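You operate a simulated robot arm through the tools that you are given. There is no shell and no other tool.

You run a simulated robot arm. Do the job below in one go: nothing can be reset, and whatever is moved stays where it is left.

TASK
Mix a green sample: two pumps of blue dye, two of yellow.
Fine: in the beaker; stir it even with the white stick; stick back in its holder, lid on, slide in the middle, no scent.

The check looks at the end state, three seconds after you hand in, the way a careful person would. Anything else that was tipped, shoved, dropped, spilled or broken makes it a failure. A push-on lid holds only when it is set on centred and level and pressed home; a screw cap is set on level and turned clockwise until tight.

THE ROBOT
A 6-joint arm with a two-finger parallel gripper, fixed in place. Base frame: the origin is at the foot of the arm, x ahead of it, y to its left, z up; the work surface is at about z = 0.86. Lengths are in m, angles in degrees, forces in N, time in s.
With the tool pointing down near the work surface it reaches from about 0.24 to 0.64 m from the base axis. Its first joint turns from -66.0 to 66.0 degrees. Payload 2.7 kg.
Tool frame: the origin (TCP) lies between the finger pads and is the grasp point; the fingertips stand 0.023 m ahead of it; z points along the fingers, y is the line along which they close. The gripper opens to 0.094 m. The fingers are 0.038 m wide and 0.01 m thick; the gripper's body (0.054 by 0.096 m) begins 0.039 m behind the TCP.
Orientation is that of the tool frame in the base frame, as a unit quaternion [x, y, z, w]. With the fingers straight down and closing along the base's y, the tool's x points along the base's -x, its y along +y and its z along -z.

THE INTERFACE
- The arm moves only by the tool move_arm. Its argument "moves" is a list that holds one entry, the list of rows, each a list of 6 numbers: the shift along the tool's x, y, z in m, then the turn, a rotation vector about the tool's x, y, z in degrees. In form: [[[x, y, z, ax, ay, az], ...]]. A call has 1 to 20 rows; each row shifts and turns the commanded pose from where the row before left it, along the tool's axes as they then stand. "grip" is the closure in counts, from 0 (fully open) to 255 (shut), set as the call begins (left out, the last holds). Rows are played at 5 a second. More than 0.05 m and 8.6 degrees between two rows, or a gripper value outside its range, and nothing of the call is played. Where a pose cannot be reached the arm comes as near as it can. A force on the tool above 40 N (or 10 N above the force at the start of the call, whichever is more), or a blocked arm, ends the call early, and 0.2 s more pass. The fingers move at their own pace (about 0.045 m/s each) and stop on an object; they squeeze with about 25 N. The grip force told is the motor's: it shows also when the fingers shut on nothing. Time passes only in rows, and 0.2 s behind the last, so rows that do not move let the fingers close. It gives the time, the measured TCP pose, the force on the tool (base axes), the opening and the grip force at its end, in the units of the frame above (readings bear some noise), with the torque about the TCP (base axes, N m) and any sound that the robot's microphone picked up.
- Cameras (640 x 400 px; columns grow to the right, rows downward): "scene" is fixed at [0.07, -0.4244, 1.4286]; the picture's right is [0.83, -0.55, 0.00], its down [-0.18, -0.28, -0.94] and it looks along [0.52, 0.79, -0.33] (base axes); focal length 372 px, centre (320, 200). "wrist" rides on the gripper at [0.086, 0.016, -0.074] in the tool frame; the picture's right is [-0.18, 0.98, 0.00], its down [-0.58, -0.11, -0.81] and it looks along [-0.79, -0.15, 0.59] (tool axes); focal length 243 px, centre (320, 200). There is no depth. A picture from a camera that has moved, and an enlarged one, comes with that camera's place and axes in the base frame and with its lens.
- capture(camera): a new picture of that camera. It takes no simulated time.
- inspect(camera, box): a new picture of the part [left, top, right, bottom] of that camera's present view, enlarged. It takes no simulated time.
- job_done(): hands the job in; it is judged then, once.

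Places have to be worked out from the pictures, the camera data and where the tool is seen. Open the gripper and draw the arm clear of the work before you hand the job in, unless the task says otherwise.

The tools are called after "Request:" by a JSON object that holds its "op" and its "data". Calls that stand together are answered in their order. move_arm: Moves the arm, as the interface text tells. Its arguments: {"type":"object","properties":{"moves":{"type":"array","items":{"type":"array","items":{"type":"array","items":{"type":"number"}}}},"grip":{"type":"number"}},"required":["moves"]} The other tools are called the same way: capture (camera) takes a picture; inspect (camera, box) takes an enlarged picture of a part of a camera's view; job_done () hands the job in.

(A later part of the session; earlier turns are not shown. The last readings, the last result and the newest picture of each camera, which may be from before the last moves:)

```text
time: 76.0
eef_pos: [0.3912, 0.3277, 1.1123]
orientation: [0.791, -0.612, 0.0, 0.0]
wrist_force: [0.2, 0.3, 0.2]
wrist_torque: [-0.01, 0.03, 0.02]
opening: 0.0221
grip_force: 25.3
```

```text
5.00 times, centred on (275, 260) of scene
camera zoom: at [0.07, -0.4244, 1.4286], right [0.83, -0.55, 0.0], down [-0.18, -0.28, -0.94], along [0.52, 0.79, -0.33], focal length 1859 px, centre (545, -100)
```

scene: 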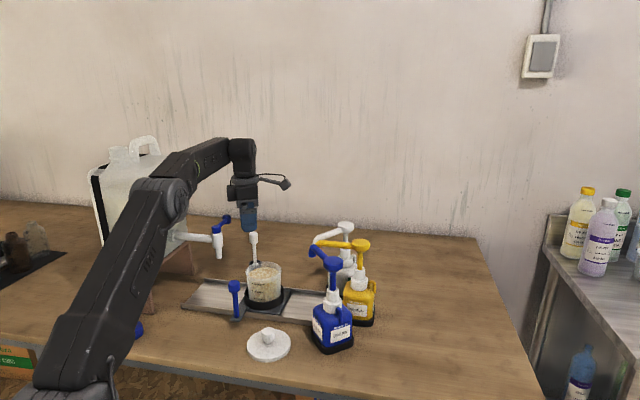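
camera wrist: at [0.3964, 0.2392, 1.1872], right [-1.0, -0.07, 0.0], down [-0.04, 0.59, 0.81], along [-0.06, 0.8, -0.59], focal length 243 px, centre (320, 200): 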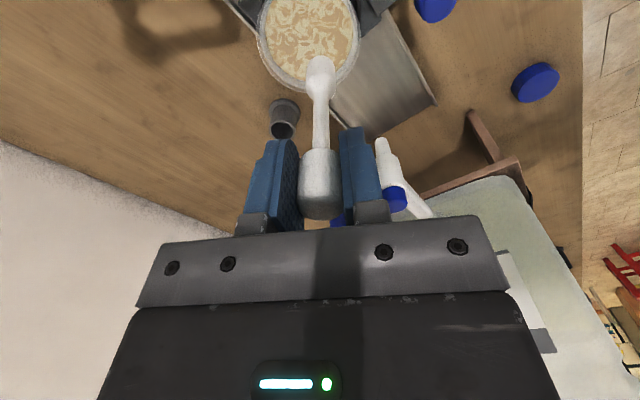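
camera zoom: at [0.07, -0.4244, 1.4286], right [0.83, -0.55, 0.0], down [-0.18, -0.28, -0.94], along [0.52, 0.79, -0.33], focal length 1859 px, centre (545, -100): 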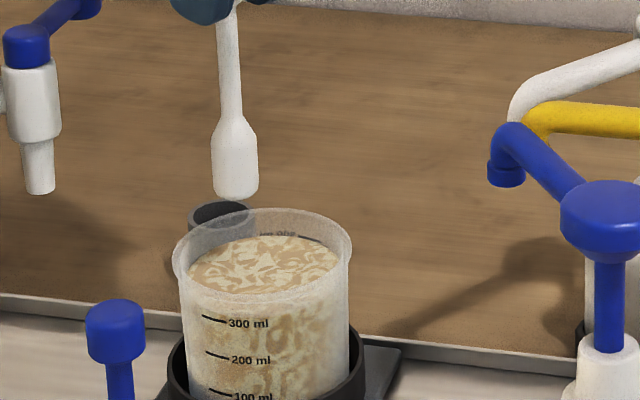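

The rim circle fit puts the beaker centre about 9 mm from the stick axis, near (0.400, 0.325). I shift there and lower the paddle to just above the surface.

Request:
{"op": "move_arm", "data": {"moves": [[[0.005, -0.0086, 0, 0, 0, 0], [0, 0, 0.02, 0, 0, 0], [0, 0, 0.02, 0, 0, 0], [0, 0, 0, 0, 0, 0]]]}}

Request:
{"op": "inspect", "data": {"camera": "wrist", "box": [230, 0, 390, 100]}}

Request:
{"op": "inspect", "data": {"camera": "scene", "box": [225, 200, 325, 300]}}

```text
time: 77.0
eef_pos: [0.4004, 0.3258, 1.0714]
orientation: [0.791, -0.612, 0.0, 0.0]
wrist_force: [0.3, -0.7, -2.0]
wrist_torque: [0.0, 0.01, 0.03]
opening: 0.0224
grip_force: 25.0
```

```text
4.00 times, centred on (310, 50) of wrist
camera zoom: at [0.4058, 0.2377, 1.1458], right [-1.0, -0.07, 0.0], down [-0.04, 0.59, 0.81], along [-0.06, 0.8, -0.59], focal length 970 px, centre (360, 800)
```

zoom: 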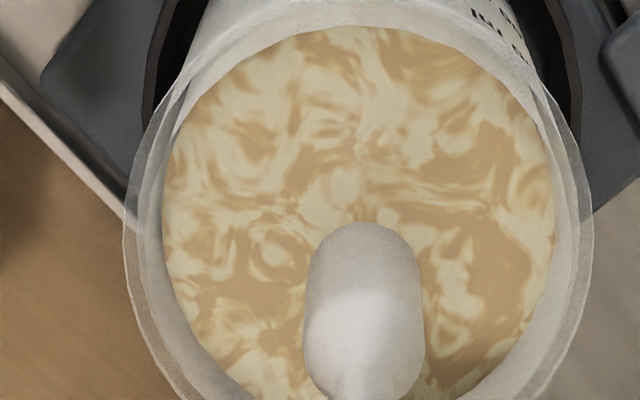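

```text
4.00 times, centred on (275, 250) of scene
camera zoom: at [0.07, -0.4244, 1.4286], right [0.83, -0.55, 0.0], down [-0.18, -0.28, -0.94], along [0.52, 0.79, -0.33], focal length 1487 px, centre (500, 0)
```

zoom: 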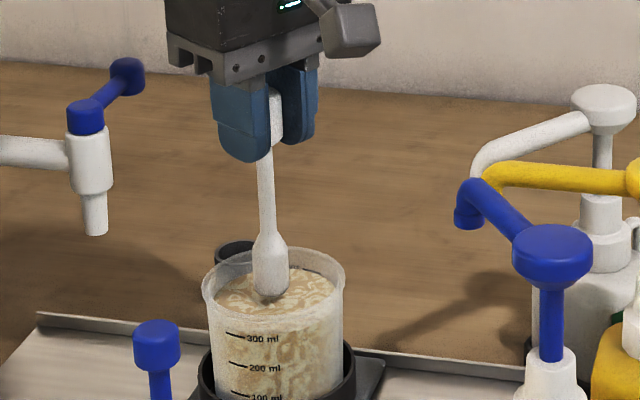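

The paddle is centred in the opening and about to touch the surface. I lower it slowly into the liquid.

Request:
{"op": "move_arm", "data": {"moves": [[[0, 0, 0.012, 0, 0, 0], [0, 0, 0.012, 0, 0, 0], [0, 0, 0.012, 0, 0, 0], [0, 0, 0.012, 0, 0, 0], [0, 0, 0.008, 0, 0, 0], [0, 0, 0, 0, 0, 0]]]}}

Request:
{"op": "inspect", "data": {"camera": "wrist", "box": [220, 0, 420, 200]}}

Request:
{"op": "inspect", "data": {"camera": "scene", "box": [225, 200, 325, 300]}}

```text
time: 78.4
eef_pos: [0.4027, 0.3252, 1.0153]
orientation: [0.79, -0.613, 0.001, 0.0]
wrist_force: [0.1, 0.5, -0.2]
wrist_torque: [0.02, -0.02, 0.01]
opening: 0.0221
grip_force: 24.7
```

```text
2.00 times, centred on (320, 100) of wrist
camera zoom: at [0.4077, 0.2369, 1.0901], right [-1.0, -0.07, 0.0], down [-0.04, 0.59, 0.81], along [-0.06, 0.8, -0.59], focal length 485 px, centre (320, 400)
```

zoom: 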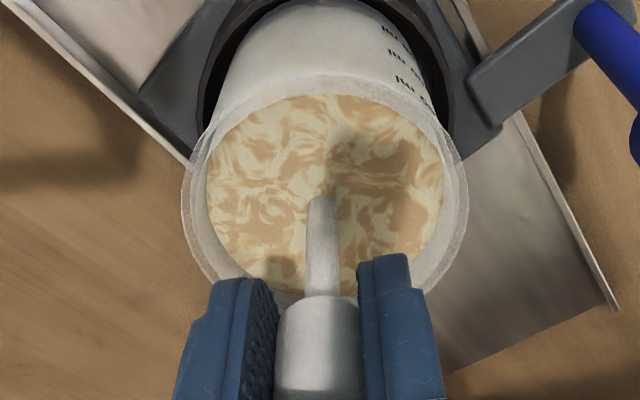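

```text
4.00 times, centred on (275, 250) of scene
camera zoom: at [0.07, -0.4244, 1.4286], right [0.83, -0.55, 0.0], down [-0.18, -0.28, -0.94], along [0.52, 0.79, -0.33], focal length 1487 px, centre (500, 0)
```

zoom: 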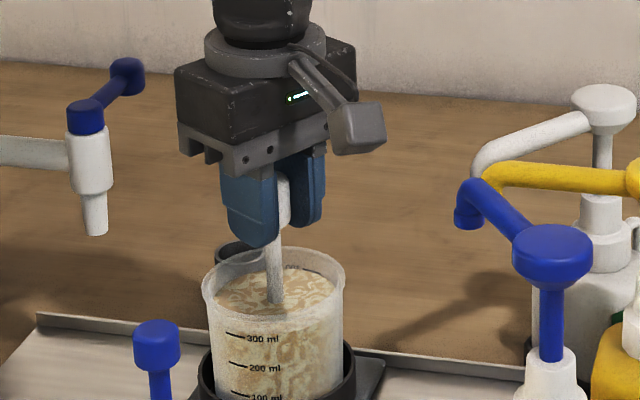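

The paddle is fully under with only the thin shaft at the surface, no contact force. I start stirring in 14 mm circles, slightly deeper.

Request:
{"op": "move_arm", "data": {"moves": [[[0.006, 0, 0.003, 0, 0, 0], [0.006, 0, 0.003, 0, 0, 0], [-0.0019, 0.007, 0, 0, 0, 0], [-0.0051, 0.0051, 0, 0, 0, 0], [-0.007, 0.0019, 0, 0, 0, 0], [-0.007, -0.0019, 0, 0, 0, 0], [-0.0051, -0.0051, 0, 0, 0, 0], [-0.0019, -0.007, 0, 0, 0, 0], [0.0019, -0.007, 0, 0, 0, 0], [0.0051, -0.0051, 0, 0, 0, 0], [0.007, -0.0019, 0, 0, 0, 0], [0.007, 0.0019, 0, 0, 0, 0], [0.0051, 0.0051, 0, 0, 0, 0], [0.0019, 0.007, 0, 0, 0, 0]]]}}

Request:
{"op": "inspect", "data": {"camera": "wrist", "box": [220, 0, 420, 200]}}

Request:
{"op": "inspect", "data": {"camera": "scene", "box": [225, 200, 325, 300]}}

```text
time: 81.4
eef_pos: [0.4037, 0.3123, 1.0107]
orientation: [0.791, -0.612, 0.0, 0.0]
wrist_force: [0.5, 0.3, 0.9]
wrist_torque: [-0.02, 0.02, -0.02]
opening: 0.0222
grip_force: 25.1
```

```text
2.00 times, centred on (320, 100) of wrist
camera zoom: at [0.4093, 0.2252, 1.0845], right [-1.0, -0.07, 0.0], down [-0.04, 0.59, 0.81], along [-0.06, 0.8, -0.59], focal length 485 px, centre (320, 400)
```

zoom: 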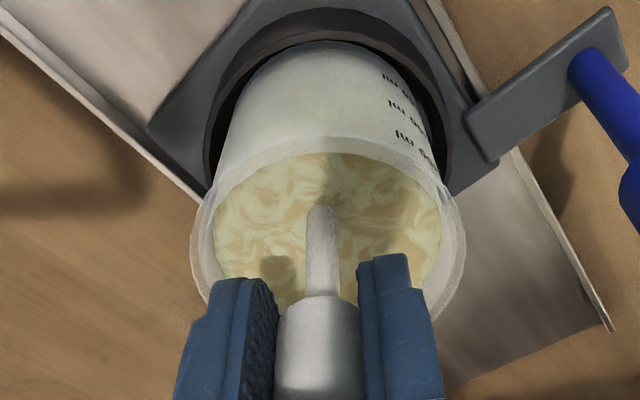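

```text
4.00 times, centred on (275, 250) of scene
camera zoom: at [0.07, -0.4244, 1.4286], right [0.83, -0.55, 0.0], down [-0.18, -0.28, -0.94], along [0.52, 0.79, -0.33], focal length 1487 px, centre (500, 0)
```

zoom: 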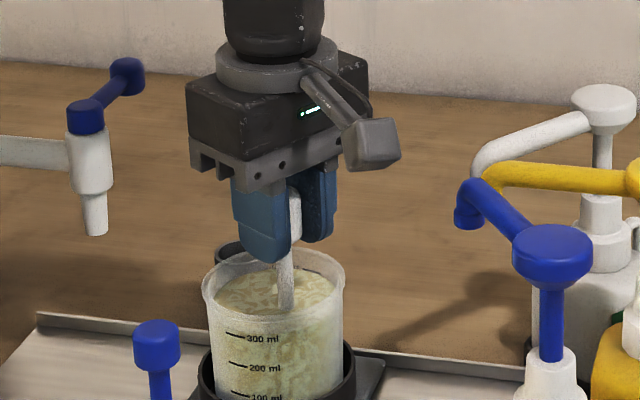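

It's blending and turning greenish. I keep stirring.

Request:
{"op": "move_arm", "data": {"moves": [[[-0.0019, 0.007, 0, 0, 0, 0], [-0.0051, 0.0051, 0, 0, 0, 0], [-0.007, 0.0019, 0, 0, 0, 0], [-0.007, -0.0019, 0, 0, 0, 0], [-0.0051, -0.0051, 0, 0, 0, 0], [-0.0019, -0.007, 0, 0, 0, 0], [0.0019, -0.007, 0, 0, 0, 0], [0.0051, -0.0051, 0, 0, 0, 0], [0.007, -0.0019, 0, 0, 0, 0], [0.007, 0.0019, 0, 0, 0, 0], [0.0051, 0.0051, 0, 0, 0, 0], [0.0019, 0.007, 0, 0, 0, 0], [-0.0019, 0.007, 0, 0, 0, 0], [-0.0051, 0.0051, 0, 0, 0, 0], [-0.007, 0.0019, 0, 0, 0, 0], [-0.007, -0.0019, 0, 0, 0, 0], [-0.0051, -0.0051, 0, 0, 0, 0], [-0.0019, -0.007, 0, 0, 0, 0]]]}}

Request:
{"op": "inspect", "data": {"camera": "wrist", "box": [220, 0, 420, 200]}}

Request:
{"op": "inspect", "data": {"camera": "scene", "box": [225, 200, 325, 300]}}

```text
time: 85.2
eef_pos: [0.3971, 0.3403, 1.0106]
orientation: [0.791, -0.612, 0.0, 0.0]
wrist_force: [0.3, -1.1, -0.3]
wrist_torque: [0.02, 0.0, -0.01]
opening: 0.0223
grip_force: 24.8
```

```text
2.00 times, centred on (320, 100) of wrist
camera zoom: at [0.4029, 0.2521, 1.0847], right [-1.0, -0.07, 0.0], down [-0.04, 0.59, 0.81], along [-0.06, 0.8, -0.59], focal length 485 px, centre (320, 400)
```

zoom: 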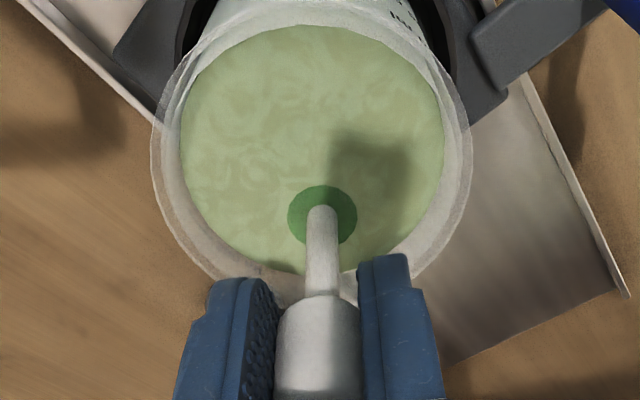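

```text
4.00 times, centred on (275, 250) of scene
camera zoom: at [0.07, -0.4244, 1.4286], right [0.83, -0.55, 0.0], down [-0.18, -0.28, -0.94], along [0.52, 0.79, -0.33], focal length 1487 px, centre (500, 0)
```

zoom: 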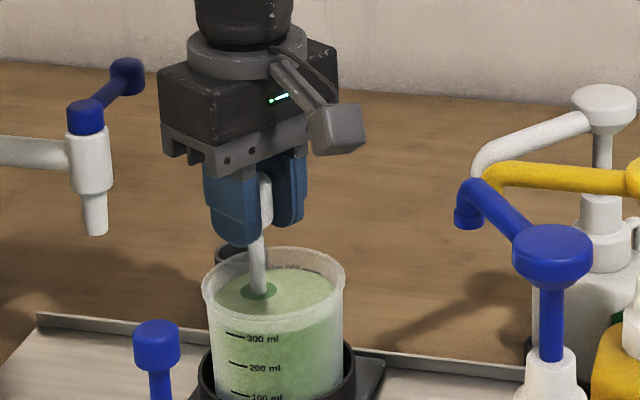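

Green now, with faint streaks left. I continue for another one and a half turns.

Request:
{"op": "move_arm", "data": {"moves": [[[0.0019, -0.007, 0, 0, 0, 0], [0.0051, -0.0051, 0, 0, 0, 0], [0.007, -0.0019, 0, 0, 0, 0], [0.007, 0.0019, 0, 0, 0, 0], [0.0051, 0.0051, 0, 0, 0, 0], [0.0019, 0.007, 0, 0, 0, 0], [-0.0019, 0.007, 0, 0, 0, 0], [-0.0051, 0.0051, 0, 0, 0, 0], [-0.007, 0.0019, 0, 0, 0, 0], [-0.007, -0.0019, 0, 0, 0, 0], [-0.0051, -0.0051, 0, 0, 0, 0], [-0.0019, -0.007, 0, 0, 0, 0], [0.0019, -0.007, 0, 0, 0, 0], [0.0051, -0.0051, 0, 0, 0, 0], [0.007, -0.0019, 0, 0, 0, 0], [0.007, 0.0019, 0, 0, 0, 0], [0.0051, 0.0051, 0, 0, 0, 0], [0.0019, 0.007, 0, 0, 0, 0]]]}}

Request:
{"op": "inspect", "data": {"camera": "wrist", "box": [220, 0, 420, 200]}}

Request:
{"op": "inspect", "data": {"camera": "scene", "box": [225, 200, 325, 300]}}

```text
time: 89.0
eef_pos: [0.4046, 0.3124, 1.0106]
orientation: [0.79, -0.613, 0.0, 0.0]
wrist_force: [0.0, 0.0, -0.1]
wrist_torque: [-0.02, 0.02, 0.01]
opening: 0.022
grip_force: 24.5
```

```text
2.00 times, centred on (320, 100) of wrist
camera zoom: at [0.4097, 0.2244, 1.0849], right [-1.0, -0.07, 0.0], down [-0.04, 0.59, 0.81], along [-0.06, 0.8, -0.59], focal length 485 px, centre (320, 400)
```

zoom: 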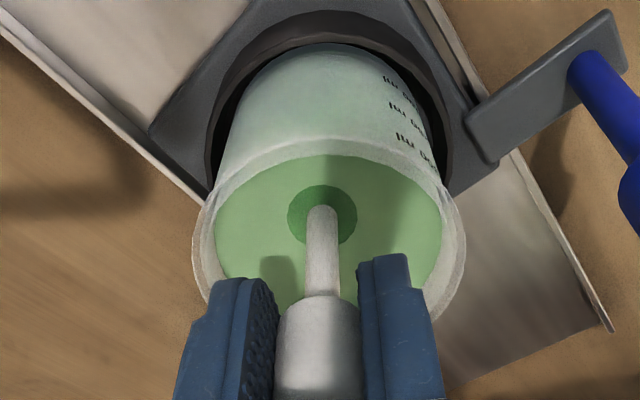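

```text
4.00 times, centred on (275, 250) of scene
camera zoom: at [0.07, -0.4244, 1.4286], right [0.83, -0.55, 0.0], down [-0.18, -0.28, -0.94], along [0.52, 0.79, -0.33], focal length 1487 px, centre (500, 0)
```

zoom: 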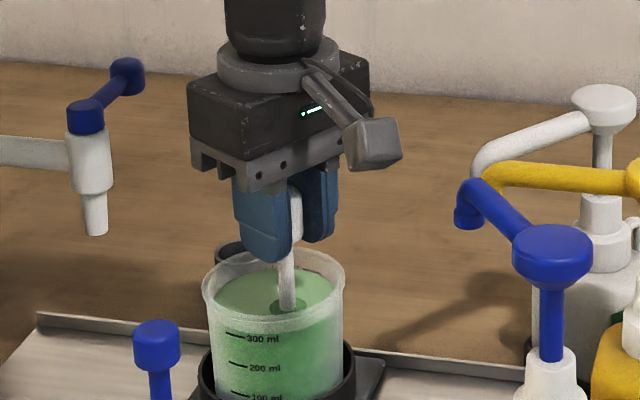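

Nearly uniform green; one more round and a half for evenness.

Request:
{"op": "move_arm", "data": {"moves": [[[-0.0019, 0.007, 0, 0, 0, 0], [-0.0051, 0.0051, 0, 0, 0, 0], [-0.007, 0.0019, 0, 0, 0, 0], [-0.007, -0.0019, 0, 0, 0, 0], [-0.0051, -0.0051, 0, 0, 0, 0], [-0.0019, -0.007, 0, 0, 0, 0], [0.0019, -0.007, 0, 0, 0, 0], [0.0051, -0.0051, 0, 0, 0, 0], [0.007, -0.0019, 0, 0, 0, 0], [0.007, 0.0019, 0, 0, 0, 0], [0.0051, 0.0051, 0, 0, 0, 0], [0.0019, 0.007, 0, 0, 0, 0], [-0.0019, 0.007, 0, 0, 0, 0], [-0.0051, 0.0051, 0, 0, 0, 0], [-0.007, 0.0019, 0, 0, 0, 0], [-0.007, -0.0019, 0, 0, 0, 0], [-0.0051, -0.0051, 0, 0, 0, 0], [-0.0019, -0.007, 0, 0, 0, 0]]]}}

Request:
{"op": "inspect", "data": {"camera": "wrist", "box": [220, 0, 420, 200]}}

Request:
{"op": "inspect", "data": {"camera": "scene", "box": [225, 200, 325, 300]}}

```text
time: 92.8
eef_pos: [0.3966, 0.3406, 1.011]
orientation: [0.791, -0.612, 0.0, 0.001]
wrist_force: [-0.2, 0.5, -0.4]
wrist_torque: [0.03, 0.01, -0.02]
opening: 0.0221
grip_force: 25.3
```

```text
2.00 times, centred on (320, 100) of wrist
camera zoom: at [0.4034, 0.2526, 1.0853], right [-1.0, -0.07, 0.0], down [-0.04, 0.59, 0.81], along [-0.06, 0.8, -0.59], focal length 485 px, centre (320, 400)
```

zoom: 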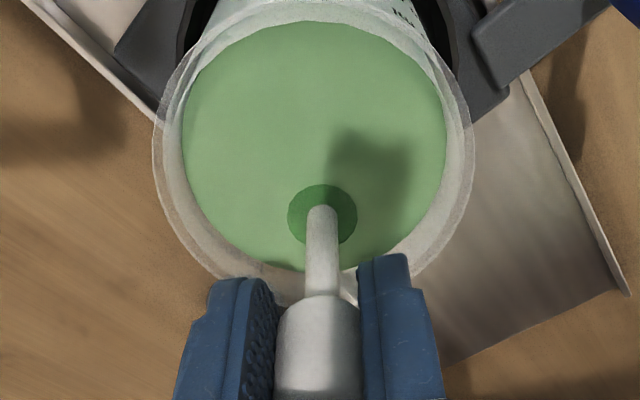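

```text
4.00 times, centred on (275, 250) of scene
camera zoom: at [0.07, -0.4244, 1.4286], right [0.83, -0.55, 0.0], down [-0.18, -0.28, -0.94], along [0.52, 0.79, -0.33], focal length 1487 px, centre (500, 0)
```

zoom: 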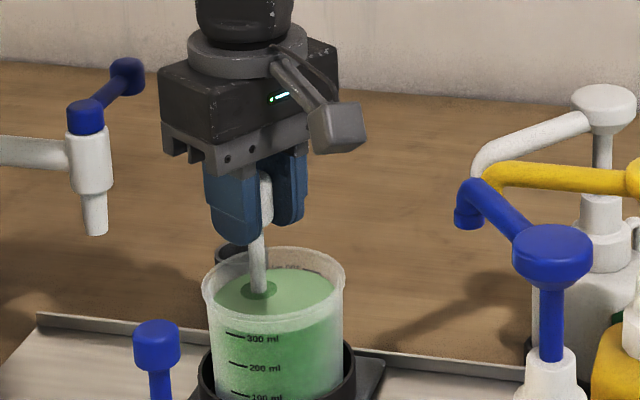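

The colour is uniformly green. I return to the centre, draw the stick up slowly and hold it over the beaker so it can drip off.

Request:
{"op": "move_arm", "data": {"moves": [[[0.006, 0, 0, 0, 0, 0], [0.006, 0, 0, 0, 0, 0], [0, 0, 0, 0, 0, 0], [0, 0, -0.01, 0, 0, 0], [0, 0, -0.01, 0, 0, 0], [0, 0, -0.01, 0, 0, 0], [0, 0, -0.01, 0, 0, 0], [0, 0, -0.01, 0, 0, 0], [0, 0, -0.01, 0, 0, 0], [0, 0, 0, 0, 0, 0], [0, 0, 0, 0, 0, 0], [0, 0, 0, 0, 0, 0], [0, 0, 0, 0, 0, 0], [0, 0, 0, 0, 0, 0], [0, 0, 0, 0, 0, 0], [0, 0, 0, 0, 0, 0], [0, 0, 0, 0, 0, 0], [0, 0, 0, 0, 0, 0], [0, 0, 0, 0, 0, 0]]]}}

Request:
{"op": "inspect", "data": {"camera": "wrist", "box": [220, 0, 420, 200]}}

Request:
{"op": "inspect", "data": {"camera": "scene", "box": [225, 200, 325, 300]}}

```text
time: 96.8
eef_pos: [0.401, 0.3275, 1.0715]
orientation: [0.791, -0.612, -0.001, 0.0]
wrist_force: [0.4, 0.3, -0.2]
wrist_torque: [0.0, 0.02, -0.02]
opening: 0.0222
grip_force: 24.8
```

```text
2.00 times, centred on (320, 100) of wrist
camera zoom: at [0.4067, 0.2405, 1.1449], right [-1.0, -0.07, 0.0], down [-0.04, 0.59, 0.81], along [-0.06, 0.8, -0.59], focal length 485 px, centre (320, 400)
```

zoom: 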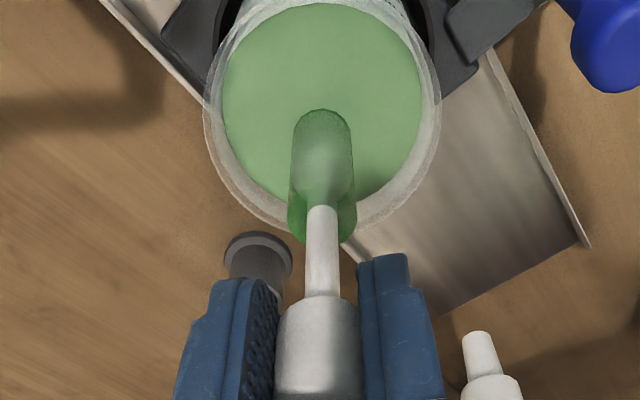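

```text
4.00 times, centred on (275, 250) of scene
camera zoom: at [0.07, -0.4244, 1.4286], right [0.83, -0.55, 0.0], down [-0.18, -0.28, -0.94], along [0.52, 0.79, -0.33], focal length 1487 px, centre (500, 0)
```

zoom: 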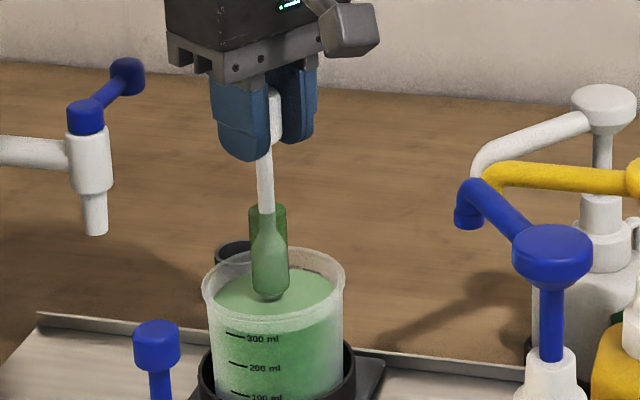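

The paddle carries a wet film. I raise it clear of the surface and hold it over the beaker a while longer to let it drip.

Request:
{"op": "move_arm", "data": {"moves": [[[0, 0, -0.01, 0, 0, 0], [0, 0, -0.005, 0, 0, 0], [0, 0, 0, 0, 0, 0], [0, 0, 0, 0, 0, 0], [0, 0, 0, 0, 0, 0], [0, 0, 0, 0, 0, 0], [0, 0, 0, 0, 0, 0], [0, 0, 0, 0, 0, 0], [0, 0, 0, 0, 0, 0], [0, 0, 0, 0, 0, 0], [0, 0, 0, 0, 0, 0], [0, 0, 0, 0, 0, 0], [0, 0, 0, 0, 0, 0], [0, 0, 0, 0, 0, 0], [0, 0, 0, 0, 0, 0], [0, 0, 0, 0, 0, 0], [0, 0, 0, 0, 0, 0], [0, 0, 0, 0, 0, 0], [0, 0, 0, 0, 0, 0], [0, 0, 0, 0, 0, 0]]]}}

Request:
{"op": "inspect", "data": {"camera": "scene", "box": [225, 200, 325, 300]}}

Request:
{"op": "inspect", "data": {"camera": "wrist", "box": [220, 0, 420, 200]}}

```text
time: 101.0
eef_pos: [0.4011, 0.328, 1.0852]
orientation: [0.791, -0.612, 0.0, 0.0]
wrist_force: [-0.2, 0.0, -0.9]
wrist_torque: [0.02, -0.01, -0.01]
opening: 0.0223
grip_force: 25.1
```

```text
4.00 times, centred on (275, 250) of scene
camera zoom: at [0.07, -0.4244, 1.4286], right [0.83, -0.55, 0.0], down [-0.18, -0.28, -0.94], along [0.52, 0.79, -0.33], focal length 1487 px, centre (500, 0)
```

zoom: 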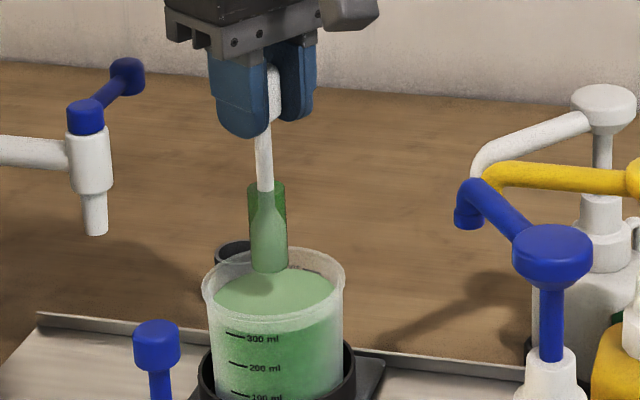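

```text
2.00 times, centred on (320, 100) of wrist
camera zoom: at [0.4068, 0.2405, 1.1598], right [-1.0, -0.07, 0.0], down [-0.04, 0.59, 0.81], along [-0.06, 0.8, -0.59], focal length 485 px, centre (320, 400)
```

zoom: 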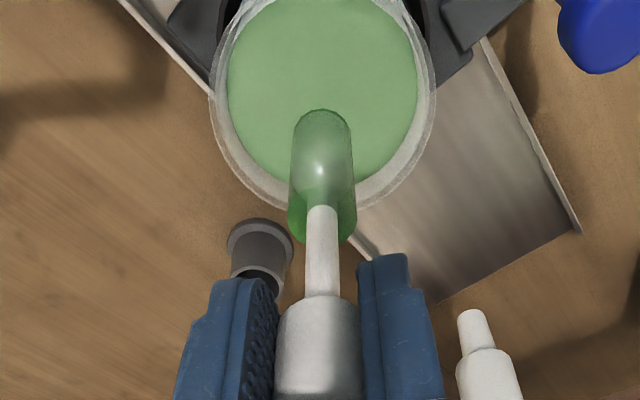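

The film stays put and doesn't drip. I retrace the path: rise, move back beside the holder at height, and turn the tool back to yaw 160°.

Request:
{"op": "move_arm", "data": {"moves": [[[0, 0, -0.015, 0, 0, 0], [0, 0, -0.012, 0, 0, 0], [-0.0242, -0.0082, 0, 0, 0, 0], [-0.0242, -0.0082, 0, 0, 0, 0], [-0.0242, -0.0082, 0, 0, 0, 0], [-0.024, -0.0081, 0, 0, 0, 0], [0, 0, 0, 0, 0, -7.86], [0, 0, 0, 0, 0, -7.86], [0, 0, 0, 0, 0, -7.86], [0, 0, 0, 0, 0, -7.86], [0, 0, 0, 0, 0, -7.86], [0, 0, 0, 0, 0, -7.86], [0, 0, 0, 0, 0, -7.86], [0, 0, 0, 0, 0, 0]]]}}

Request:
{"op": "capture", "data": {"camera": "wrist"}}

Request:
{"op": "inspect", "data": {"camera": "scene", "box": [200, 180, 300, 290]}}

```text
time: 104.0
eef_pos: [0.4083, 0.4294, 1.1125]
orientation: [0.984, -0.176, 0.0, -0.001]
wrist_force: [0.1, -0.4, 0.0]
wrist_torque: [-0.01, 0.02, 0.02]
opening: 0.0221
grip_force: 25.1
```

```text
taken
camera wrist: at [0.4834, 0.3842, 1.187], right [-0.51, -0.86, 0.0], down [-0.51, 0.3, 0.81], along [-0.69, 0.41, -0.59], focal length 243 px, centre (320, 200)
```

wrist: 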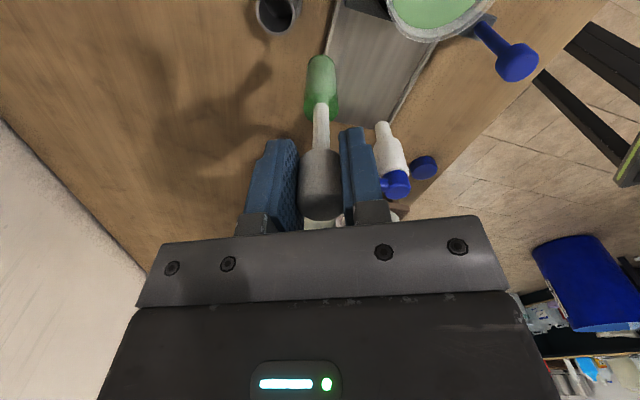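

```text
3.64 times, centred on (250, 235) of scene
camera zoom: at [0.07, -0.4244, 1.4286], right [0.83, -0.55, 0.0], down [-0.18, -0.28, -0.94], along [0.52, 0.79, -0.33], focal length 1352 px, centre (574, 73)
```

zoom: 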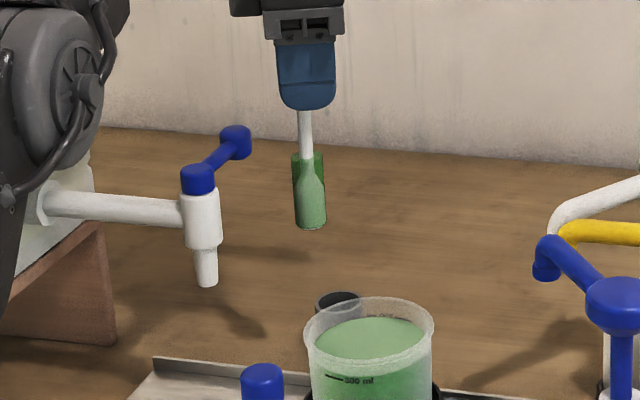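

I now tilt out 3.3° and move back over the holder along the reverse path, stopping with the tip just above the cup to check alignment.

Request:
{"op": "move_arm", "data": {"moves": [[[0, 0, 0.0125, 0, 0, 0], [0, 0, 0.012, 1.63, 0.69, 0], [0, 0, 0.015, 1.6, 0.7, 0], [0.0047, -0.011, 0.01, 0, 0, 0], [0.0047, -0.011, 0.01, 0, 0, 0], [0.004, -0.009, 0.01, 0, 0, 0], [0, 0, 0, 0, 0, 0]]]}}

Request:
{"op": "capture", "data": {"camera": "wrist"}}

Request:
{"op": "inspect", "data": {"camera": "wrist", "box": [260, 0, 380, 120]}}

Request:
{"op": "inspect", "data": {"camera": "scene", "box": [210, 210, 290, 290]}}

```text
time: 105.6
eef_pos: [0.4324, 0.4555, 1.0438]
orientation: [0.983, -0.179, 0.017, -0.026]
wrist_force: [0.6, 0.4, -0.2]
wrist_torque: [-0.07, 0.0, 0.0]
opening: 0.0221
grip_force: 24.4
```

```text
taken
camera wrist: at [0.5047, 0.4069, 1.1201], right [-0.51, -0.86, -0.06], down [-0.54, 0.27, 0.8], along [-0.67, 0.44, -0.6], focal length 243 px, centre (320, 200)
```

wrist: 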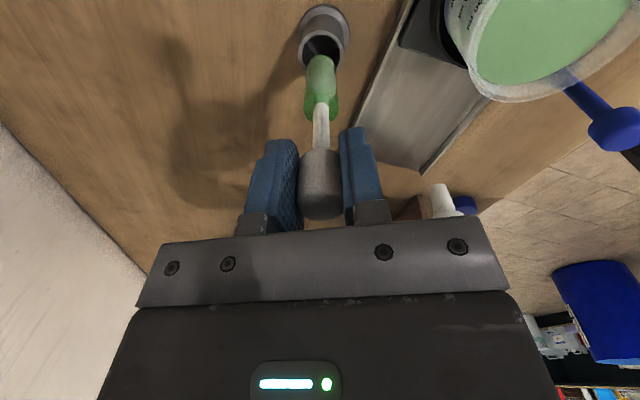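

```text
3.33 times, centred on (320, 60) of wrist
camera zoom: at [0.5047, 0.4069, 1.1201], right [-0.51, -0.86, -0.06], down [-0.54, 0.27, 0.8], along [-0.67, 0.44, -0.6], focal length 809 px, centre (320, 667)
```

zoom: 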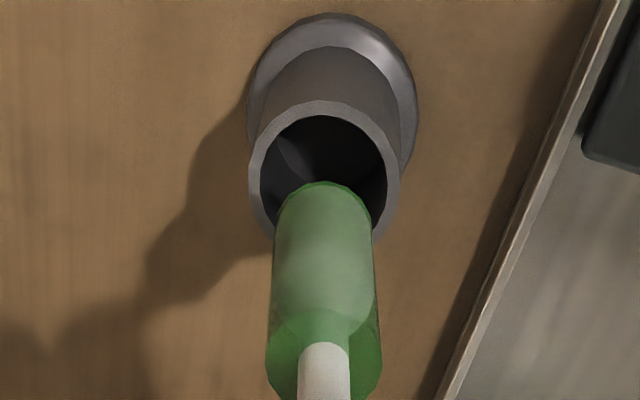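

```text
5.00 times, centred on (250, 250) of scene
camera zoom: at [0.07, -0.4244, 1.4286], right [0.83, -0.55, 0.0], down [-0.18, -0.28, -0.94], along [0.52, 0.79, -0.33], focal length 1859 px, centre (670, -50)
```

zoom: 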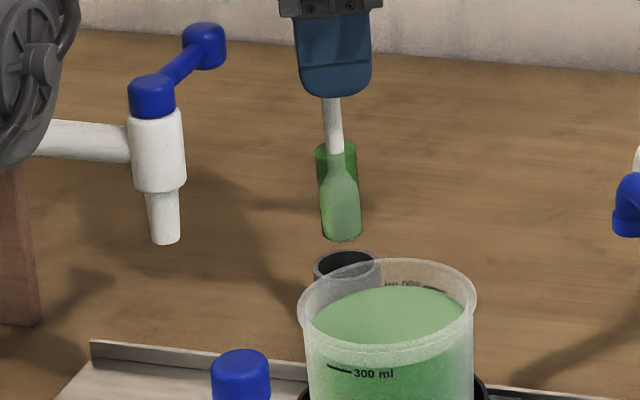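

The tip is centred on the cup opening laterally and ~14 mm above its rim. I retrace downward, first ~14 mm, then check that it enters cleanly.

Request:
{"op": "move_arm", "data": {"moves": [[[0.0004, -0.0009, 0.0045, 0, 0, 0], [0, 0, 0.005, 0, 0, 0], [0, 0, 0.005, 0, 0, 0], [0, 0, 0, 0, 0, 0]]]}}

Request:
{"op": "inspect", "data": {"camera": "wrist", "box": [260, 0, 380, 120]}}

Request:
{"op": "inspect", "data": {"camera": "scene", "box": [210, 210, 290, 290]}}

```text
time: 106.6
eef_pos: [0.4332, 0.4574, 1.0305]
orientation: [0.984, -0.177, 0.017, -0.025]
wrist_force: [0.1, 0.5, 0.4]
wrist_torque: [0.01, 0.0, -0.01]
opening: 0.0219
grip_force: 24.8
```

```text
3.33 times, centred on (320, 60) of wrist
camera zoom: at [0.5057, 0.4079, 1.1062], right [-0.51, -0.86, -0.06], down [-0.54, 0.27, 0.8], along [-0.67, 0.44, -0.6], focal length 809 px, centre (320, 667)
```

zoom: 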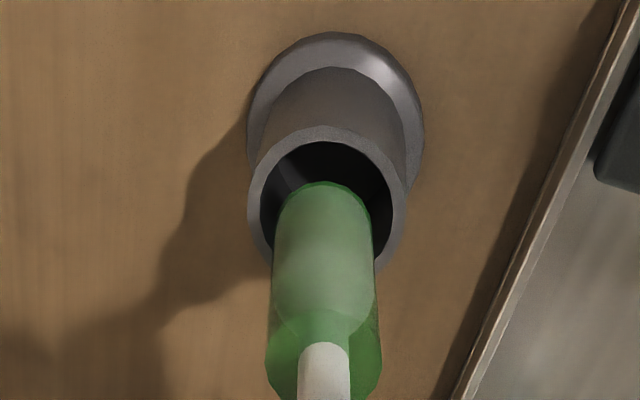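

```text
5.00 times, centred on (250, 250) of scene
camera zoom: at [0.07, -0.4244, 1.4286], right [0.83, -0.55, 0.0], down [-0.18, -0.28, -0.94], along [0.52, 0.79, -0.33], focal length 1859 px, centre (670, -50)
```

zoom: 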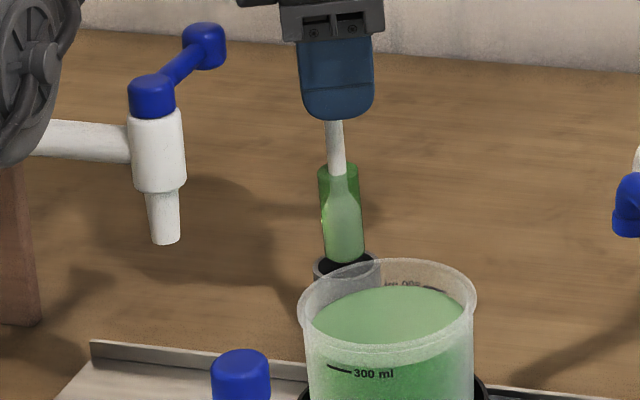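

The tip is at the rim and about 2 mm off toward −tool‑x; I correct that, then lower while straightening the tool so the tip stays over the cup centre.

Request:
{"op": "move_arm", "data": {"moves": [[[0.0018, 0.0006, 0, 0, 0, 0], [0.0005, -0.0012, 0.005, -0.77, -0.33, 0], [0.0005, -0.0012, 0.005, -0.77, -0.33, 0], [0, 0, 0, 0, 0, 0]]]}}

Request:
{"op": "inspect", "data": {"camera": "wrist", "box": [260, 0, 380, 120]}}

Request:
{"op": "inspect", "data": {"camera": "scene", "box": [210, 210, 290, 290]}}

```text
time: 107.6
eef_pos: [0.4368, 0.4581, 1.0208]
orientation: [0.984, -0.177, 0.008, -0.013]
wrist_force: [0.3, -0.4, -1.3]
wrist_torque: [0.0, 0.01, -0.01]
opening: 0.0222
grip_force: 25.2
```

```text
3.33 times, centred on (320, 60) of wrist
camera zoom: at [0.511, 0.4116, 1.0961], right [-0.52, -0.86, -0.03], down [-0.53, 0.29, 0.8], along [-0.68, 0.43, -0.6], focal length 809 px, centre (320, 667)
```

zoom: 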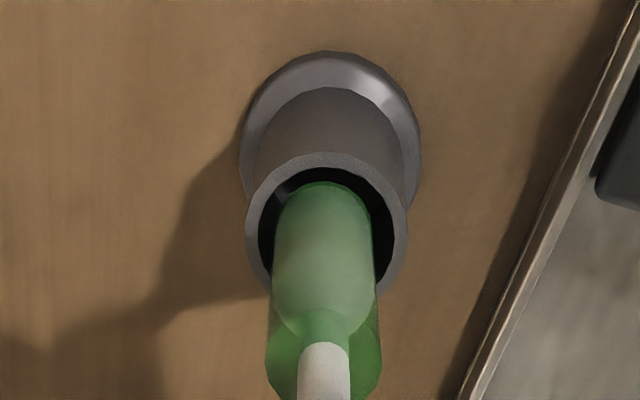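

```text
5.00 times, centred on (250, 250) of scene
camera zoom: at [0.07, -0.4244, 1.4286], right [0.83, -0.55, 0.0], down [-0.18, -0.28, -0.94], along [0.52, 0.79, -0.33], focal length 1859 px, centre (670, -50)
```

zoom: 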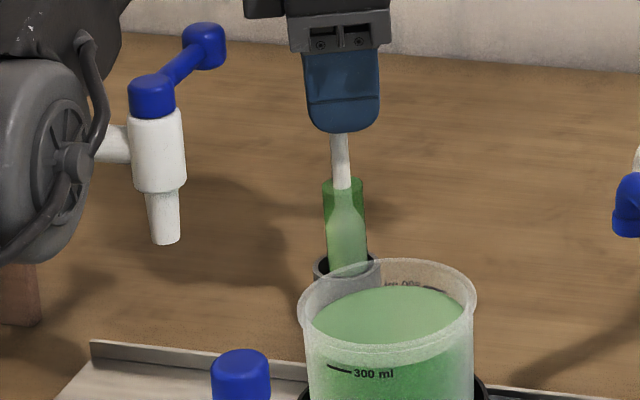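

It has entered the cup centred. I continue down, straightening the last bit of tilt.

Request:
{"op": "move_arm", "data": {"moves": [[[0.0005, -0.0012, 0.006, -0.77, -0.33, 0], [0.0003, -0.0008, 0.005, -0.46, -0.2, 0], [0.0001, -0.0003, 0.005, 0, 0, 0], [0, 0, 0, 0, 0, 0]]]}}

Request:
{"op": "inspect", "data": {"camera": "wrist", "box": [260, 0, 380, 120]}}

Request:
{"op": "inspect", "data": {"camera": "scene", "box": [210, 210, 290, 290]}}

```text
time: 108.6
eef_pos: [0.4358, 0.4579, 1.0052]
orientation: [0.984, -0.177, 0.002, -0.003]
wrist_force: [-0.6, 0.8, -0.2]
wrist_torque: [-0.02, 0.02, 0.03]
opening: 0.0219
grip_force: 24.8
out of reach, approached as far as the arm can: row 1
```

```text
3.33 times, centred on (320, 60) of wrist
camera zoom: at [0.5116, 0.4121, 1.0796], right [-0.52, -0.86, -0.01], down [-0.51, 0.3, 0.81], along [-0.69, 0.42, -0.59], focal length 809 px, centre (320, 667)
```

zoom: 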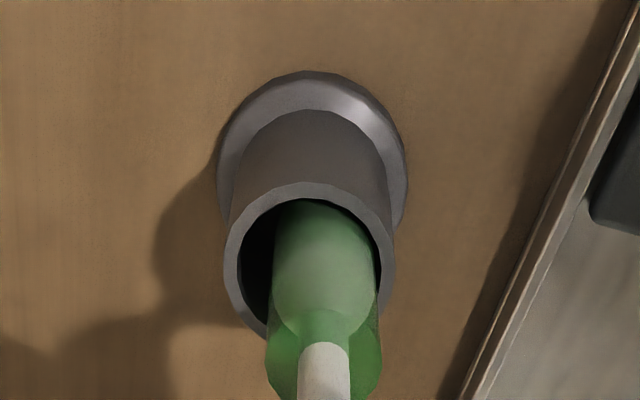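

```text
5.00 times, centred on (250, 250) of scene
camera zoom: at [0.07, -0.4244, 1.4286], right [0.83, -0.55, 0.0], down [-0.18, -0.28, -0.94], along [0.52, 0.79, -0.33], focal length 1859 px, centre (670, -50)
```

zoom: 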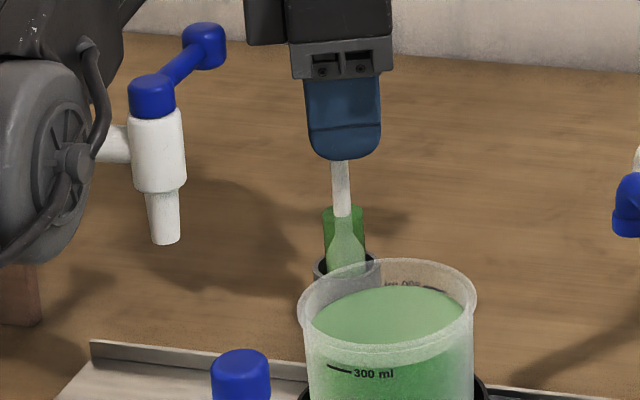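

No contact force; the stick sits ~3.5 mm toward the robot side in the cup. I go down the remaining 20 mm, drifting outward as the reach allows.

Request:
{"op": "move_arm", "data": {"moves": [[[0, -0.0003, 0.005, 0, 0, 0], [0.0002, -0.001, 0.005, -0.1, -0.05, 0], [0.0002, -0.001, 0.005, -0.1, -0.05, 0], [0, 0, 0, 0, 0, 0]]]}}

Request:
{"op": "inspect", "data": {"camera": "wrist", "box": [260, 0, 380, 120]}}

```text
time: 109.6
eef_pos: [0.4392, 0.4585, 0.9895]
orientation: [0.984, -0.177, 0.001, -0.003]
wrist_force: [-0.6, -0.4, 0.1]
wrist_torque: [-0.01, 0.0, 0.02]
opening: 0.0221
grip_force: 24.9
```

```text
3.33 times, centred on (320, 60) of wrist
camera zoom: at [0.5145, 0.4132, 1.0646], right [-0.52, -0.86, -0.01], down [-0.51, 0.3, 0.81], along [-0.69, 0.42, -0.59], focal length 809 px, centre (320, 667)
```

zoom: 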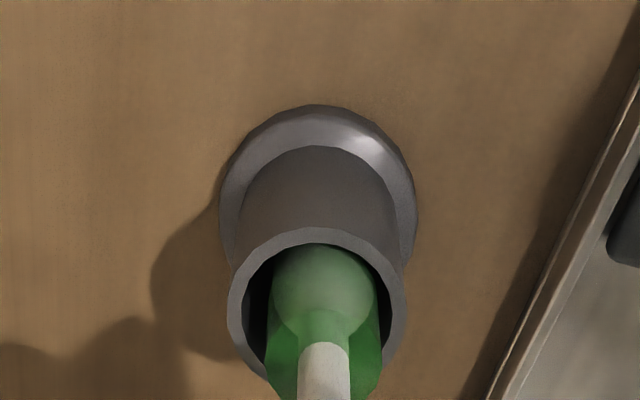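

Centred again. I lower the last 4–5 mm to the original grip height, feeling for the cup bottom.

Request:
{"op": "move_arm", "data": {"moves": [[[0, 0, 0.0025, 0, 0, 0], [0, 0, 0.002, 0, 0, 0], [0, 0, 0, 0, 0, 0]]]}}

Request:
{"op": "capture", "data": {"camera": "wrist"}}

```text
time: 110.4
eef_pos: [0.4396, 0.4591, 0.9862]
orientation: [0.984, -0.177, 0.002, -0.005]
wrist_force: [-0.2, -1.0, 9.4]
wrist_torque: [-0.06, 0.14, 0.03]
opening: 0.0225
grip_force: 25.4
```

```text
taken
camera wrist: at [0.5141, 0.4134, 1.0613], right [-0.52, -0.86, -0.01], down [-0.51, 0.3, 0.81], along [-0.69, 0.42, -0.59], focal length 243 px, centre (320, 200)
```

wrist: 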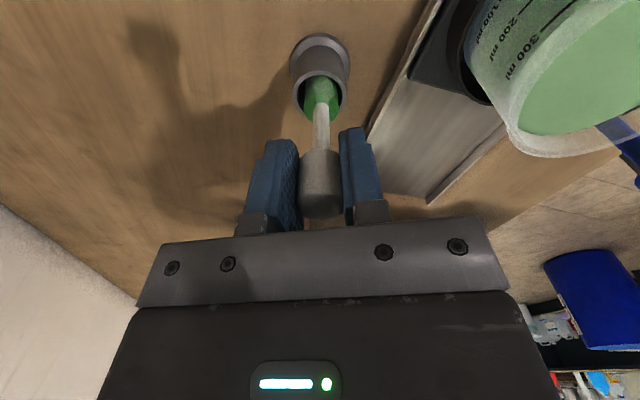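

The stick rests on the cup bottom (9 N). I open fully and let it settle, then check before leaving.

Request:
{"op": "move_arm", "data": {"moves": [[[0, 0, 0, 0, 0, 0], [0, 0, 0, 0, 0, 0], [0, 0, 0, 0, 0, 0], [0, 0, 0, 0, 0, 0], [0, 0, 0, 0, 0, 0], [0, 0, 0, 0, 0, 0]]], "grip": 0}}

Request:
{"op": "capture", "data": {"camera": "wrist"}}

Request:
{"op": "inspect", "data": {"camera": "scene", "box": [200, 180, 300, 290]}}

```text
time: 111.8
eef_pos: [0.4386, 0.4581, 0.9852]
orientation: [0.984, -0.177, 0.001, -0.002]
wrist_force: [0.8, -1.1, 0.3]
wrist_torque: [-0.02, -0.01, 0.01]
opening: 0.0938
grip_force: 0.0
```

```text
taken
camera wrist: at [0.5141, 0.4134, 1.0596], right [-0.52, -0.86, -0.01], down [-0.51, 0.3, 0.81], along [-0.69, 0.42, -0.59], focal length 243 px, centre (320, 200)
```

wrist: 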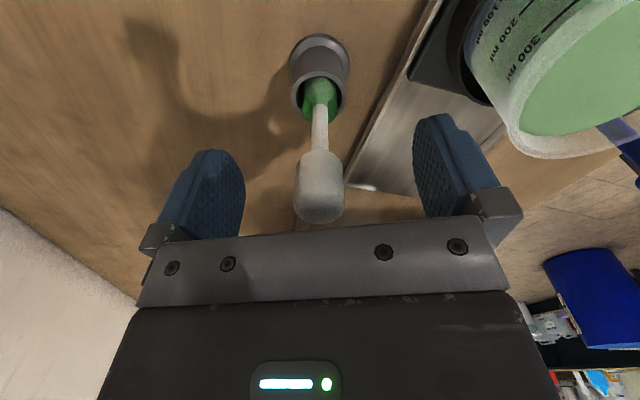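

```text
3.64 times, centred on (250, 235) of scene
camera zoom: at [0.07, -0.4244, 1.4286], right [0.83, -0.55, 0.0], down [-0.18, -0.28, -0.94], along [0.52, 0.79, -0.33], focal length 1352 px, centre (574, 73)
```

zoom: 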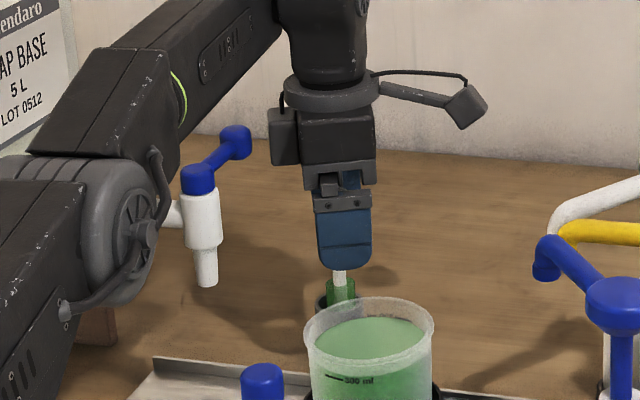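

The stick stands in its holder. I leave along the reverse of the entry path, up and inward, with the open fingers passing clear of the knob.

Request:
{"op": "move_arm", "data": {"moves": [[[-0.0015, 0.004, -0.004, 0, 0, 0], [-0.0015, 0.004, -0.008, 0, 0, 0], [-0.0015, 0.002, -0.012, 0, 0, 0], [-0.001, 0.004, -0.014, 0, 0, 0], [-0.0015, 0.004, -0.015, 0, 0, 0], [-0.001, 0.004, -0.015, 0, 0, 0], [-0.003, 0.01, -0.015, 0, 0, 0], [-0.004, 0.015, -0.015, 0, 0, 0], [-0.004, 0.015, -0.015, 0, 0, 0], [0, 0, 0, 0, 0, 0]]]}}

Request:
{"op": "capture", "data": {"camera": "wrist"}}

Request:
{"op": "inspect", "data": {"camera": "scene", "box": [180, 180, 340, 350]}}

```text
time: 114.0
eef_pos: [0.4, 0.4075, 1.0974]
orientation: [0.984, -0.177, 0.002, -0.002]
wrist_force: [-0.6, -0.5, -0.1]
wrist_torque: [-0.03, -0.01, -0.01]
opening: 0.094
grip_force: 0.2
```

```text
taken
camera wrist: at [0.4754, 0.3613, 1.1725], right [-0.52, -0.86, -0.01], down [-0.51, 0.3, 0.81], along [-0.69, 0.42, -0.59], focal length 243 px, centre (320, 200)
```

wrist: 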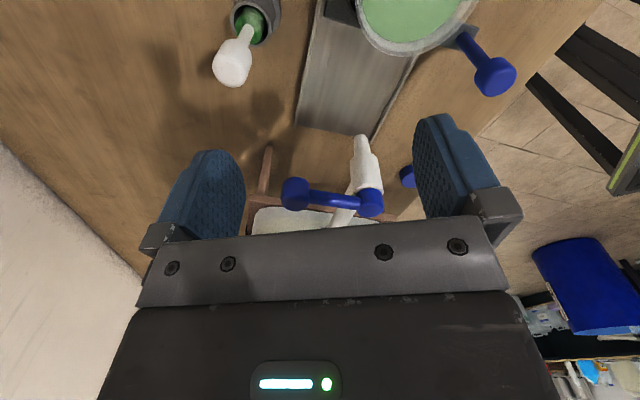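

```text
2.35 times, centred on (260, 265) of scene
camera zoom: at [0.07, -0.4244, 1.4286], right [0.83, -0.55, 0.0], down [-0.18, -0.28, -0.94], along [0.52, 0.79, -0.33], focal length 875 px, centre (461, 47)
```

zoom: 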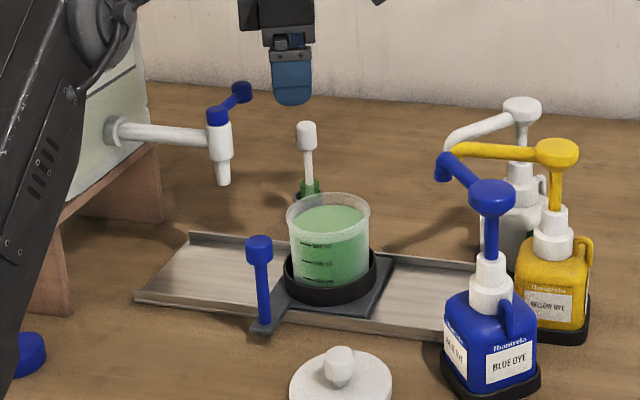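

Stick is back, beaker green. Next the lid: I remove the small residual tilt, rise, move away from the tap lever and turn the tool back to yaw 45°.

Request:
{"op": "move_arm", "data": {"moves": [[[0, 0, -0.04, -0.26, -0.1, 0], [0.0157, 0.042, 0, 0, 0, 0], [0.0157, 0.042, 0, 0, 0, 0], [0, 0, 0, 0, 0, 7.67], [0, 0, 0, 0, 0, 7.67], [0, 0, 0, 0, 0, 7.67], [0, 0, 0, 0, 0, 7.67], [0, 0, 0, 0, 0, 7.67], [0, 0, 0, 0, 0, 7.67], [0, 0, 0, 0, 0, 7.67], [0, 0, 0, 0, 0, 7.67], [0, 0, 0, 0, 0, 7.67], [0, 0, 0, 0, 0, 7.67], [0, 0, 0, 0, 0, 7.67], [0, 0, 0, 0, 0, 7.67], [0, 0, 0, 0, 0, 7.67], [0, 0, 0, 0, 0, 7.67], [0, 0, 0, 0, 0, 7.67], [0, 0, 0, 0, 0, 0]]]}}

Request:
{"op": "capture", "data": {"camera": "wrist"}}

```text
time: 118.0
eef_pos: [0.3998, 0.3172, 1.1361]
orientation: [-0.377, 0.926, 0.0, 0.001]
wrist_force: [0.9, 0.8, 0.3]
wrist_torque: [0.0, 0.02, 0.02]
opening: 0.0938
grip_force: 0.0
```

```text
taken
camera wrist: at [0.326, 0.2685, 1.212], right [-0.56, 0.83, 0.0], down [0.49, 0.33, 0.81], along [0.67, 0.45, -0.59], focal length 243 px, centre (320, 200)
```

wrist: 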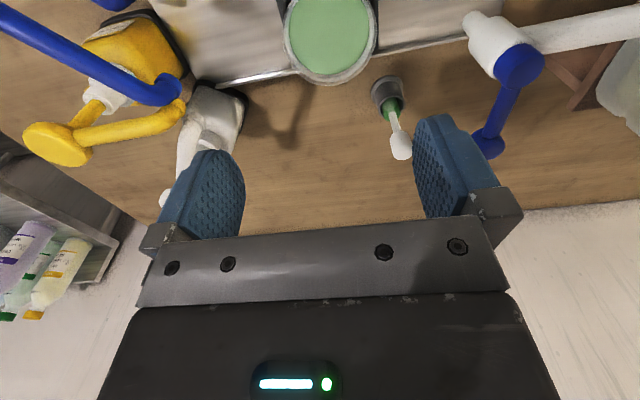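

I move above the lid, estimated at (0.341, 0.182), keeping height, and narrow the fingers to ~60 mm.

Request:
{"op": "move_arm", "data": {"moves": [[[0.0341, -0.0139, 0, 0, 0, 0], [0.0341, -0.0139, 0, 0, 0, 0], [0.0341, -0.0139, 0, 0, 0, 0], [0.0341, -0.0139, 0, 0, 0, 0], [0, 0, 0.03, 0, 0, 0], [0, 0, 0.03, 0, 0, 0], [0, 0, 0, 0, 0, 0]]], "grip": 90}}

Request:
{"op": "capture", "data": {"camera": "wrist"}}

Request:
{"op": "inspect", "data": {"camera": "scene", "box": [200, 200, 340, 370]}}

```text
time: 119.6
eef_pos: [0.3404, 0.1825, 1.0774]
orientation: [-0.379, 0.925, 0.0, 0.0]
wrist_force: [-0.3, -0.3, -0.3]
wrist_torque: [-0.02, 0.01, -0.02]
opening: 0.061
grip_force: 0.0
```

```text
taken
camera wrist: at [0.267, 0.1336, 1.1504], right [-0.56, 0.83, 0.0], down [0.49, 0.33, 0.81], along [0.67, 0.45, -0.59], focal length 243 px, centre (320, 200)
```

wrist: 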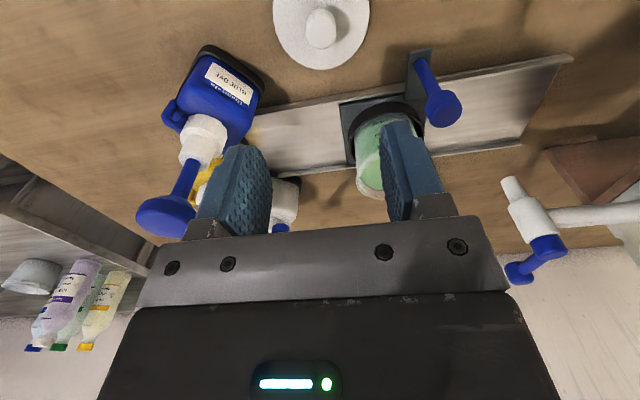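

```text
2.35 times, centred on (270, 285) of scene
camera zoom: at [0.07, -0.4244, 1.4286], right [0.83, -0.55, 0.0], down [-0.18, -0.28, -0.94], along [0.52, 0.79, -0.33], focal length 875 px, centre (438, 0)
```

zoom: 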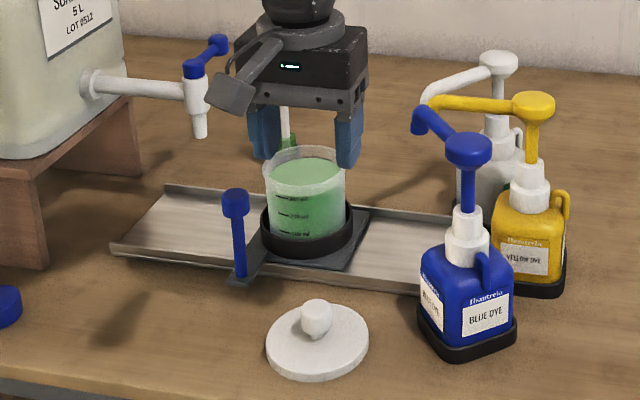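

The lid knob is within 3 mm of the tool axis. I descend to z≈0.95, still above the knob, and look again.

Request:
{"op": "move_arm", "data": {"moves": [[[0.0015, 0.001, 0.04, 0, 0, 0], [0.0015, 0.0005, 0.045, 0, 0, 0], [0, 0, 0.035, 0, 0, 0], [0, 0, 0, 0, 0, 0]]]}}

Request:
{"op": "capture", "data": {"camera": "wrist"}}

Request:
{"op": "inspect", "data": {"camera": "scene", "box": [220, 270, 320, 370]}}

```text
time: 120.6
eef_pos: [0.3385, 0.1834, 0.9591]
orientation: [-0.378, 0.926, 0.0, 0.001]
wrist_force: [0.3, 0.0, 0.1]
wrist_torque: [0.0, -0.03, 0.0]
opening: 0.0606
grip_force: 0.1
```

```text
taken
camera wrist: at [0.265, 0.1339, 1.033], right [-0.56, 0.83, 0.0], down [0.49, 0.33, 0.81], along [0.67, 0.45, -0.59], focal length 243 px, centre (320, 200)
```

wrist: 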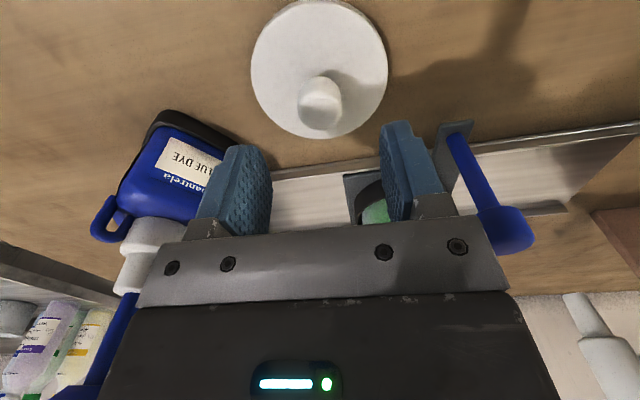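

```text
4.00 times, centred on (270, 320) of scene
camera zoom: at [0.07, -0.4244, 1.4286], right [0.83, -0.55, 0.0], down [-0.18, -0.28, -0.94], along [0.52, 0.79, -0.33], focal length 1487 px, centre (520, -280)
```

zoom: 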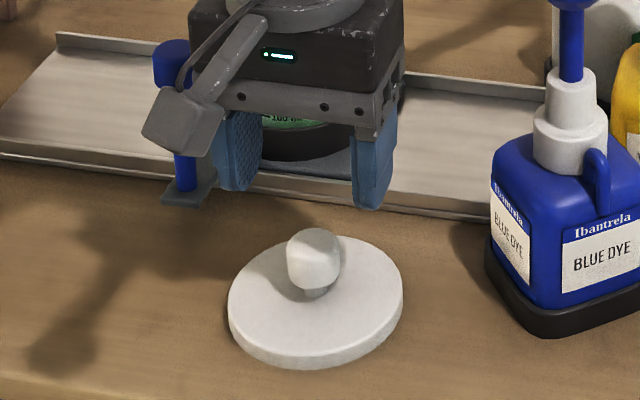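

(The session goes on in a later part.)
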